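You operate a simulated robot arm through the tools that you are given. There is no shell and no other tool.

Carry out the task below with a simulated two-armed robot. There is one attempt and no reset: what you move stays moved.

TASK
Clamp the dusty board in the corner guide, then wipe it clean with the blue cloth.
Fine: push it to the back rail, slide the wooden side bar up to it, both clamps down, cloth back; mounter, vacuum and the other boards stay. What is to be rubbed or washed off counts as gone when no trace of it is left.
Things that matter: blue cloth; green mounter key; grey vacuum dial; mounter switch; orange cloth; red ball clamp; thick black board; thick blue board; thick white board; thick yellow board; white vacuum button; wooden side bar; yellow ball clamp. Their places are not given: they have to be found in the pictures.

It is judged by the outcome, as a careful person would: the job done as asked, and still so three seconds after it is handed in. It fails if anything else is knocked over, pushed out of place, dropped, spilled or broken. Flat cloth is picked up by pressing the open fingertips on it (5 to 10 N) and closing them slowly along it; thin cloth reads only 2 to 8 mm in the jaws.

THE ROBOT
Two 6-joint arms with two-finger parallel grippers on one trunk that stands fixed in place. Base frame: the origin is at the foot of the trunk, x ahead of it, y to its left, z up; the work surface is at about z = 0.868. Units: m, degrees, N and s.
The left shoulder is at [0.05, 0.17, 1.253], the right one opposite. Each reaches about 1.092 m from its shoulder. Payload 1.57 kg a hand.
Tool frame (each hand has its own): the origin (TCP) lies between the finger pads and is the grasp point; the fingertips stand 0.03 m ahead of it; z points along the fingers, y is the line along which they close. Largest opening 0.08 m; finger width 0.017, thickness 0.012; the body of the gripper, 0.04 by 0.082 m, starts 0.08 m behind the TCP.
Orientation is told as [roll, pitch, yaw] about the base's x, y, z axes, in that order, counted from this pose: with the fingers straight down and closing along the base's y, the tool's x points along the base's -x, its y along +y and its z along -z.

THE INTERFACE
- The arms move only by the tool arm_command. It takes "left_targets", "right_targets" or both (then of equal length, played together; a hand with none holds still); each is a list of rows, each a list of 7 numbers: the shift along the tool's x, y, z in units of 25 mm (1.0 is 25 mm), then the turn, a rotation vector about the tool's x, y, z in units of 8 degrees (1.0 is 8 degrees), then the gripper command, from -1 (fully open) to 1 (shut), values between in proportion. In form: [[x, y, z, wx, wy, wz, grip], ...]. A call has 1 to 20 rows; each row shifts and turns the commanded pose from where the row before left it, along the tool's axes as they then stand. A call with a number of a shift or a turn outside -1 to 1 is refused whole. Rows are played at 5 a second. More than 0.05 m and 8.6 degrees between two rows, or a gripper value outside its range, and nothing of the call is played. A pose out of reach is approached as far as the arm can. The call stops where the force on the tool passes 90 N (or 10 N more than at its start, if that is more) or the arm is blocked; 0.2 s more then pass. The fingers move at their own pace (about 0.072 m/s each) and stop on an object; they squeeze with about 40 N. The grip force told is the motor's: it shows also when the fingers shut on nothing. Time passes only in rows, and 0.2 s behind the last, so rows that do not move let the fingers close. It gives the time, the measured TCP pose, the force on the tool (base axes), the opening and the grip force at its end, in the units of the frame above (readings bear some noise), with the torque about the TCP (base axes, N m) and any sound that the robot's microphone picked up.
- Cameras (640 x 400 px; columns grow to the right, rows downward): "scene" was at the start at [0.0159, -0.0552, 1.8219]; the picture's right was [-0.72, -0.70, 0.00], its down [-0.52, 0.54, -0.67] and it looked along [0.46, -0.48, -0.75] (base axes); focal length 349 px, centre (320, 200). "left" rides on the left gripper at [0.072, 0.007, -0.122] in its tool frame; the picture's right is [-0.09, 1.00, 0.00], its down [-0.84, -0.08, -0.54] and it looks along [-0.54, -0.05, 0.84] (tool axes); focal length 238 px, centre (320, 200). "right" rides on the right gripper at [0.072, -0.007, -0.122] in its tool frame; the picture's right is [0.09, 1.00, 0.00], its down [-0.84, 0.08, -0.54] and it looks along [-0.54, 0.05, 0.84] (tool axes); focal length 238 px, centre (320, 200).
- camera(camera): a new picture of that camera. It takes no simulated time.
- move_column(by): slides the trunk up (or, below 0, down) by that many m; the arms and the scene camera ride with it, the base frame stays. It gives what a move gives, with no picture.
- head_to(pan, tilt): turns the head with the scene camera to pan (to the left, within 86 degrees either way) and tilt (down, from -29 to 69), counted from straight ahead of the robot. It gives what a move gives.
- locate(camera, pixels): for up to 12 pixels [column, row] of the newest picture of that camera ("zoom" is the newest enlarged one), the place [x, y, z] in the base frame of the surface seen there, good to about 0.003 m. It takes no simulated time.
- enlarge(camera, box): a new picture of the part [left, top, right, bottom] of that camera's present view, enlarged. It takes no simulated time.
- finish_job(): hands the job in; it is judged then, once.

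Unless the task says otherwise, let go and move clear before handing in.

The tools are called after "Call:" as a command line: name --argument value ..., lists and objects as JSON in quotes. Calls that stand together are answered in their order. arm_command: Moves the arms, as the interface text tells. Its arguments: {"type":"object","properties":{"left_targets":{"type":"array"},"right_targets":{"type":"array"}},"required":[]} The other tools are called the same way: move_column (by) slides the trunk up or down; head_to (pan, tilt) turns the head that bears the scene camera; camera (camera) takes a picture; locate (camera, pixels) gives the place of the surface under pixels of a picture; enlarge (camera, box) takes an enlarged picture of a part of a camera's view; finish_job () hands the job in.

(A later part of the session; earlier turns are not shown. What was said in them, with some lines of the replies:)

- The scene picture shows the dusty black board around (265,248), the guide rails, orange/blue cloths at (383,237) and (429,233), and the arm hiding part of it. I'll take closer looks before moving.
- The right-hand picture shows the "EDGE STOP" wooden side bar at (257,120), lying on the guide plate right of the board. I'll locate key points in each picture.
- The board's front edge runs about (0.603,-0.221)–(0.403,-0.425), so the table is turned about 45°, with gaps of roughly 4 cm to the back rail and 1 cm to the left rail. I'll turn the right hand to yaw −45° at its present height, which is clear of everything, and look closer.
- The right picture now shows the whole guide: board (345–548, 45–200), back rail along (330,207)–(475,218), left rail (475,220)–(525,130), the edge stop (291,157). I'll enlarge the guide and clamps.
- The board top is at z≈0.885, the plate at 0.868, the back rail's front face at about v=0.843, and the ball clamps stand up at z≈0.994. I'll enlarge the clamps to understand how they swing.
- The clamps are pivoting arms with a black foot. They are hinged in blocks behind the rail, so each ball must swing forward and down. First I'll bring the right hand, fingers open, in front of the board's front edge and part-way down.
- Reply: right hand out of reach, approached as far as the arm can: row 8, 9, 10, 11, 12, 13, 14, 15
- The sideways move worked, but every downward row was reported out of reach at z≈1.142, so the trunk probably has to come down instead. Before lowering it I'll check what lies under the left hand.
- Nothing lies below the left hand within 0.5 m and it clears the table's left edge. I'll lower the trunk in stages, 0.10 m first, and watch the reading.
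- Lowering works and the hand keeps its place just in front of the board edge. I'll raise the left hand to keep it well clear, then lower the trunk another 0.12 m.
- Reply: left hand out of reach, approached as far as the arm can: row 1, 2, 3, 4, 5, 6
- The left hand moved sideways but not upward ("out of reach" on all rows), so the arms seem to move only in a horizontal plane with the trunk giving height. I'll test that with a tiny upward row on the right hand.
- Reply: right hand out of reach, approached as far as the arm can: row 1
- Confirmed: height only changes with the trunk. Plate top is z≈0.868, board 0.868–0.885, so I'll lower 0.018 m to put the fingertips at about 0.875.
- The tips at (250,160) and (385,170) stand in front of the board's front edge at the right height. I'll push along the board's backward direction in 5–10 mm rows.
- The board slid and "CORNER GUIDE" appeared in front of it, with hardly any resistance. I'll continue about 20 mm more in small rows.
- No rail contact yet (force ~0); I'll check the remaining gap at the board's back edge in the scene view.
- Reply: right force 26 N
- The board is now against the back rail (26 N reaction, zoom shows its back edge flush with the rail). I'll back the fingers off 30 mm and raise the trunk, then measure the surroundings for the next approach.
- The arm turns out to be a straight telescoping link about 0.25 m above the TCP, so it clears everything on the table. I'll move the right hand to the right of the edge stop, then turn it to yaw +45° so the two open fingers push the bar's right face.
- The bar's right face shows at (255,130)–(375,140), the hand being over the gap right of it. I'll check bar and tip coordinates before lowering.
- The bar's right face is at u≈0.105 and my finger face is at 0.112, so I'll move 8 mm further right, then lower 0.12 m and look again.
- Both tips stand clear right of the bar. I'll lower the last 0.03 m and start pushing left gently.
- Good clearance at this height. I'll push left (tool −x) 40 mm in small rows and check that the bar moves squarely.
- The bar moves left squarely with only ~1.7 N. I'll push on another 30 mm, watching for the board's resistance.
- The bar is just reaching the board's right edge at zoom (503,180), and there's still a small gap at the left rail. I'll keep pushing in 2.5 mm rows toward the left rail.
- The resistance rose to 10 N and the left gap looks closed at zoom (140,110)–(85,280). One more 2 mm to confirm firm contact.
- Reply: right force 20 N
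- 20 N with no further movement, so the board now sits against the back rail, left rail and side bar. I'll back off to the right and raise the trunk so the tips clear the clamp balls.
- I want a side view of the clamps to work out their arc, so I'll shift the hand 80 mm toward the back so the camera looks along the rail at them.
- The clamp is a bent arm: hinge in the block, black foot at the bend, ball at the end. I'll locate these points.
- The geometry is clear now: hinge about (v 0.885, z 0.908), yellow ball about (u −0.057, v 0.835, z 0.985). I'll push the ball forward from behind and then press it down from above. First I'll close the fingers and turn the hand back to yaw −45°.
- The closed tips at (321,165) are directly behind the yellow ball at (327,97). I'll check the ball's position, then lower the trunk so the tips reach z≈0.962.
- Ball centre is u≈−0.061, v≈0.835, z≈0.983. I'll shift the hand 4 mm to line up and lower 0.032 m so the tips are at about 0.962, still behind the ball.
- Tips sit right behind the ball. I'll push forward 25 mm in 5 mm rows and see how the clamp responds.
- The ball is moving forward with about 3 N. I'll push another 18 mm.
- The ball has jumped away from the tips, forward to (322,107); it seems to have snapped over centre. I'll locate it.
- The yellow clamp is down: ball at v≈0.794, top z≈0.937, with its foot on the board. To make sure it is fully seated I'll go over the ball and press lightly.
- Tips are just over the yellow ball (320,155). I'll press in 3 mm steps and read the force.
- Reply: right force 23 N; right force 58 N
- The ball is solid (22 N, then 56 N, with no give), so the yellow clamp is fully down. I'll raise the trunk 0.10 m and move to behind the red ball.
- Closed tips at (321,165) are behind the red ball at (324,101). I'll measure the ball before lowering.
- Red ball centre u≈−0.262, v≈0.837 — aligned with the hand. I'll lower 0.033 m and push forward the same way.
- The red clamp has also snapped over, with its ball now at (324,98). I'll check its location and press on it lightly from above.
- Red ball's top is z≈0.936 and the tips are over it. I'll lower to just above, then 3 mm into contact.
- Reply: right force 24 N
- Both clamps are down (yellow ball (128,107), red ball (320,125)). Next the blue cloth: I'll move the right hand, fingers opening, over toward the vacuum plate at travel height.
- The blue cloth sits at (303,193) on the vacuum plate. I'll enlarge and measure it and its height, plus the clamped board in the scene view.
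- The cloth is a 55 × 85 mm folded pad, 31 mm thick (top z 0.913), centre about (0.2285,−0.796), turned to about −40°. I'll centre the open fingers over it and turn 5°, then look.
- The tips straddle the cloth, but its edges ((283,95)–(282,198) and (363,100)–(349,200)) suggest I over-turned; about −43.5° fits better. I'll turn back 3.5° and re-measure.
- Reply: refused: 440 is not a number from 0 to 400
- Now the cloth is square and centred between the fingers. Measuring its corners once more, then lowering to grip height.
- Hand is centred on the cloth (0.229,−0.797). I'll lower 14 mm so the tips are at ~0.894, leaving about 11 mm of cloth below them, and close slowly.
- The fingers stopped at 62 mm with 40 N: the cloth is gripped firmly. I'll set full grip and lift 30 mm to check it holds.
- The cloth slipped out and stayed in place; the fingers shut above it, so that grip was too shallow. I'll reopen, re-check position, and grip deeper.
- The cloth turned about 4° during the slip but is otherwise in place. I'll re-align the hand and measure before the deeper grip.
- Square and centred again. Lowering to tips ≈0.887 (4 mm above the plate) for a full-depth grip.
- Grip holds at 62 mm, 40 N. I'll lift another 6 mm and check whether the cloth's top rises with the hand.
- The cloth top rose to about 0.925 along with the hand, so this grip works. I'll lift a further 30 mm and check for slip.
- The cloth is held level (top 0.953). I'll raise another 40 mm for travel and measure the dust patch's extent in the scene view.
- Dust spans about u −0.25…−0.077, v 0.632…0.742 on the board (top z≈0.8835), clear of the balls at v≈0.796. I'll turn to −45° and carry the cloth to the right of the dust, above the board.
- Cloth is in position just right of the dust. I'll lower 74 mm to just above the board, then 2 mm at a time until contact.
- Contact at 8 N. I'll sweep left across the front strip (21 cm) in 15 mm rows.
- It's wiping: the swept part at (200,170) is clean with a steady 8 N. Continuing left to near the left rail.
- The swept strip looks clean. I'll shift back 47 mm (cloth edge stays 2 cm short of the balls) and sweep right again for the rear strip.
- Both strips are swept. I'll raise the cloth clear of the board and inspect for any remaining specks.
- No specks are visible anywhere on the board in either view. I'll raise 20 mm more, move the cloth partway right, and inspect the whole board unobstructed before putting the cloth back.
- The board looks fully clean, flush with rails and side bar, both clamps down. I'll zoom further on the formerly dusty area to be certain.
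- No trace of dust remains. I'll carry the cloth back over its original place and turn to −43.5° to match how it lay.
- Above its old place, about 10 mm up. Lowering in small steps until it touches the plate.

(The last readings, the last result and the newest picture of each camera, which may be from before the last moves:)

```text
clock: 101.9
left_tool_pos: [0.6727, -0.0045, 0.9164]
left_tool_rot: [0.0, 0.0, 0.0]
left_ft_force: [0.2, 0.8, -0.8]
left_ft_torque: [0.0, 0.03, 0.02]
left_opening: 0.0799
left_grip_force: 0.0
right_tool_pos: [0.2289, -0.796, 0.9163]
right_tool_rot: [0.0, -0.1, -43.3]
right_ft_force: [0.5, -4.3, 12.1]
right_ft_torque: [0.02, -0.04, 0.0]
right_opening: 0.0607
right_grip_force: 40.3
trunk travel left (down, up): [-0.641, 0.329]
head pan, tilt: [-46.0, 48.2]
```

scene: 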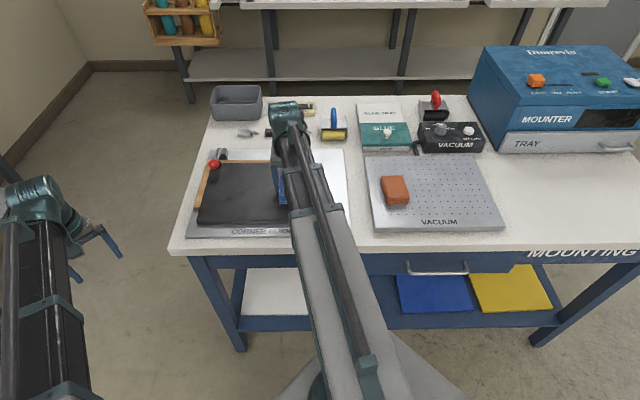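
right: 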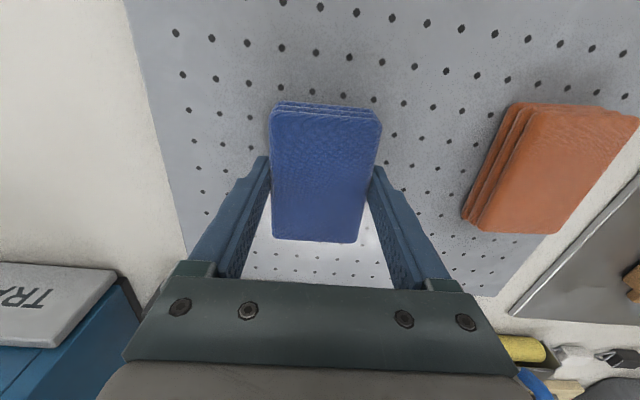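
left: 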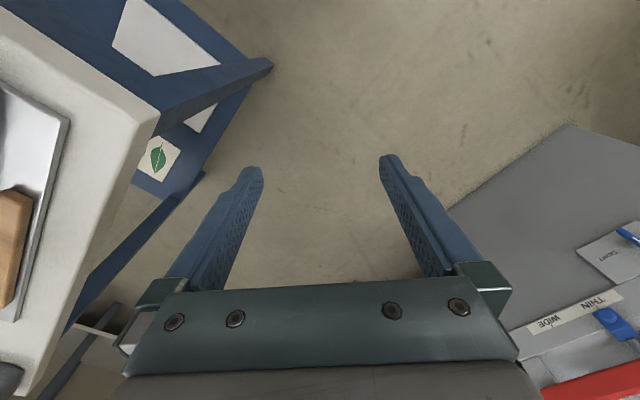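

The cloth is on the plate (12 N contact). I'll open the fingers fully and then raise the trunk.

Call:
arm_command --right_targets '[[0, 0, 0, 0, 0, 0, 0.3], [0, 0, 0, 0, 0, 0, -0.3], [0, 0, 0, 0, 0, 0, -1], [0, 0, 0, 0, 0, 0, -1], [0, 0, 0, 0, 0, 0, -1]]'

Call:
move_column --by 0.04

Call:
camera --camera "right"

Call:
locate --camera "right" --pixels '[[320, 140], [320, 110], [320, 180], [290, 150], [345, 150]]'

```text
clock: 103.1
left_tool_pos: [0.6722, -0.0059, 0.9158]
left_tool_rot: [-0.1, 0.1, 0.0]
left_ft_force: [0.6, -0.2, -0.1]
left_ft_torque: [0.01, -0.03, -0.01]
left_opening: 0.08
left_grip_force: 0.0
right_tool_pos: [0.2288, -0.7951, 0.9153]
right_tool_rot: [0.0, 0.1, -43.4]
right_ft_force: [-0.7, -0.8, 0.3]
right_ft_torque: [-0.01, 0.02, -0.01]
right_opening: 0.0799
right_grip_force: 0.1
trunk travel left (down, up): [-0.641, 0.329]
head pan, tilt: [-46.0, 48.2]
```

```text
clock: 103.9
left_tool_pos: [0.6727, -0.0062, 0.9558]
left_tool_rot: [0.0, -0.1, 0.0]
left_ft_force: [-0.3, 0.2, -0.8]
left_ft_torque: [-0.01, 0.0, -0.03]
left_opening: 0.08
left_grip_force: 0.0
right_tool_pos: [0.2292, -0.7964, 0.9563]
right_tool_rot: [-0.1, 0.1, -43.4]
right_ft_force: [0.1, 0.6, -0.7]
right_ft_torque: [0.0, -0.02, -0.01]
right_opening: 0.0801
right_grip_force: 0.1
trunk travel left (down, up): [-0.681, 0.289]
head pan, tilt: [-46.0, 48.2]
```

```text
taken
```

right: 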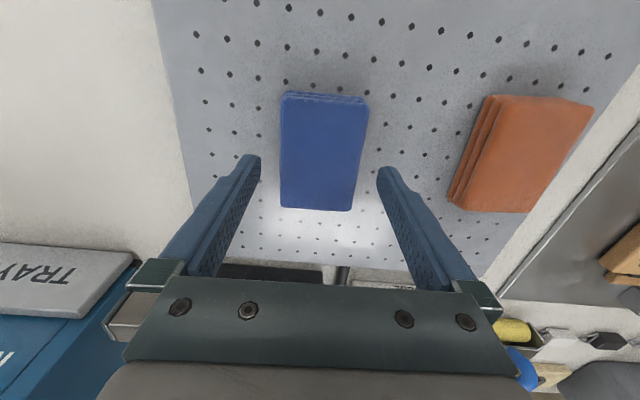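

```text
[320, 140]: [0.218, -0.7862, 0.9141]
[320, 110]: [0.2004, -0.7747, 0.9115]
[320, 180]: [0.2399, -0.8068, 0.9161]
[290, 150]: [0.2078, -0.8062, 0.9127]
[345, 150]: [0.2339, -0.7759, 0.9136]
```

The cloth is back in its place on the plate (top z≈0.913, same spot). I'll raise clear and retract the right hand toward the robot, then do a final check of everything.

Call:
move_column --by 0.12

Call:
arm_command --right_targets '[[1, 0, 0, 0, 0, 0, -1], [1, 0, 0, 0, 0, 0, -1], [1, 0, 0, 0, 0, 0, -1], [1, 0, 0, 0, 0, 0, -1], [1, 0, 0, 0, 0, 0, -1], [1, 0, 0, 0, 0, 0, -1], [0, 0, 0, 0, 0, 0, -1]]'

Call:
camera --camera "scene"

Call:
camera --camera "right"

```text
clock: 105.4
left_tool_pos: [0.6724, -0.0051, 1.0762]
left_tool_rot: [0.1, 0.0, 0.0]
left_ft_force: [0.0, 0.6, 0.2]
left_ft_torque: [-0.01, 0.0, 0.01]
left_opening: 0.0798
left_grip_force: 0.0
right_tool_pos: [0.2286, -0.7954, 1.0761]
right_tool_rot: [-0.1, 0.0, -43.4]
right_ft_force: [0.3, -0.1, 0.1]
right_ft_torque: [-0.01, 0.0, 0.01]
right_opening: 0.0802
right_grip_force: 0.0
trunk travel left (down, up): [-0.801, 0.169]
head pan, tilt: [-46.0, 48.2]
```

```text
clock: 107.0
left_tool_pos: [0.6718, -0.0057, 1.0755]
left_tool_rot: [-0.1, 0.0, 0.0]
left_ft_force: [-0.2, 0.8, 0.2]
left_ft_torque: [0.01, 0.01, 0.0]
left_opening: 0.0801
left_grip_force: 0.1
right_tool_pos: [0.1213, -0.6934, 1.0761]
right_tool_rot: [0.0, 0.0, -43.5]
right_ft_force: [-1.3, -0.1, 0.2]
right_ft_torque: [0.03, 0.02, -0.01]
right_opening: 0.08
right_grip_force: 0.0
trunk travel left (down, up): [-0.801, 0.169]
head pan, tilt: [-46.0, 48.2]
```

```text
taken
```

scene: 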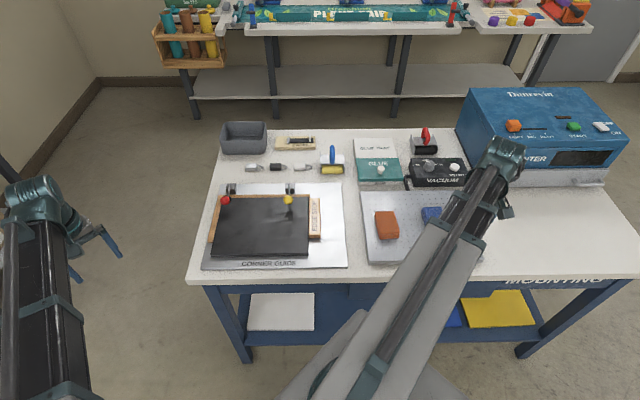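

```text
taken
```

right: 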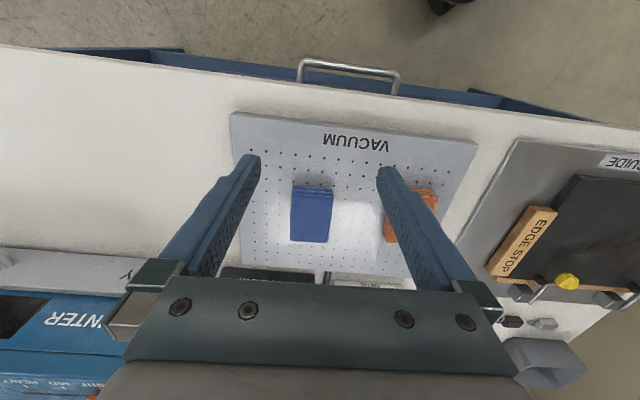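

Everything looks in order: the cloth is back, board clamped and clean, mounter and vacuum untouched. One last zoom on the guide and the vacuum plate before handing in.

Call:
enlarge --camera "scene" --box '[195, 175, 335, 275]'

Call:
enlarge --camera "right" --box '[220, 100, 480, 280]'

```text
4.00 times, centred on (265, 225) of scene
```

zoom: 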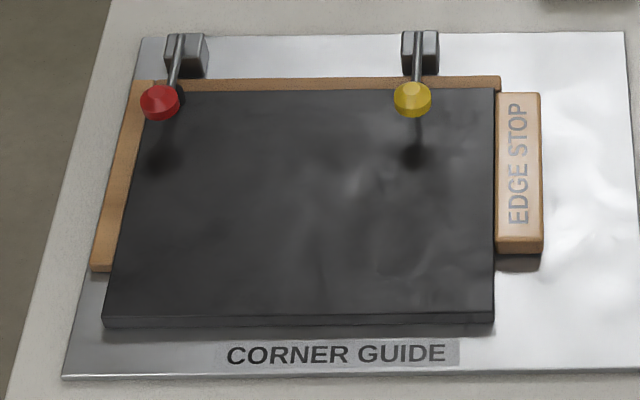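

```text
2.22 times, centred on (350, 190) of right
```

zoom: 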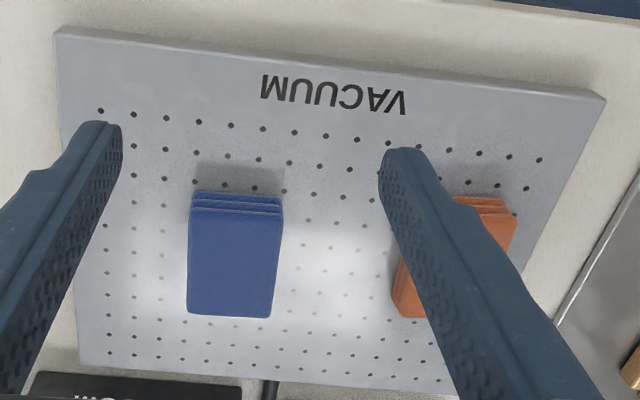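

The board is clean and flush with the back rail, left rail and side bar, and both clamps are down. The blue cloth lies back on the vacuum plate and the hands are clear, so I'm handing the job in.

Call:
finish_job

```text
The job is handed in.
```

The dusty board is clamped in the corner guide and wiped clean, and I've handed the job in. I haven't received a verdict yet.

- **Board:** it sits against the back rail, and the wooden side bar is up against its right edge. Pushing the bar across also moved the board about 1.5 cm left, so it now touches the left rail too.
- **Clamps:** the yellow and red clamps are both down. I pressed on each ball and neither gave.
- **Dust:** I wiped the board in two overlapping strips with the blue cloth, at about 4–8 N. Close-up pictures afterwards showed no specks on the board or the plate around it.
- **Blue cloth:** it is back in its place on the vacuum plate, turned about 4° from how it lay at first. My first grip on it was too shallow and slipped off while the cloth was still on the plate, so I gripped it again lower down.

I did not touch the mounter, the vacuum controls, the orange cloth or the other boards, and nothing was knocked over.
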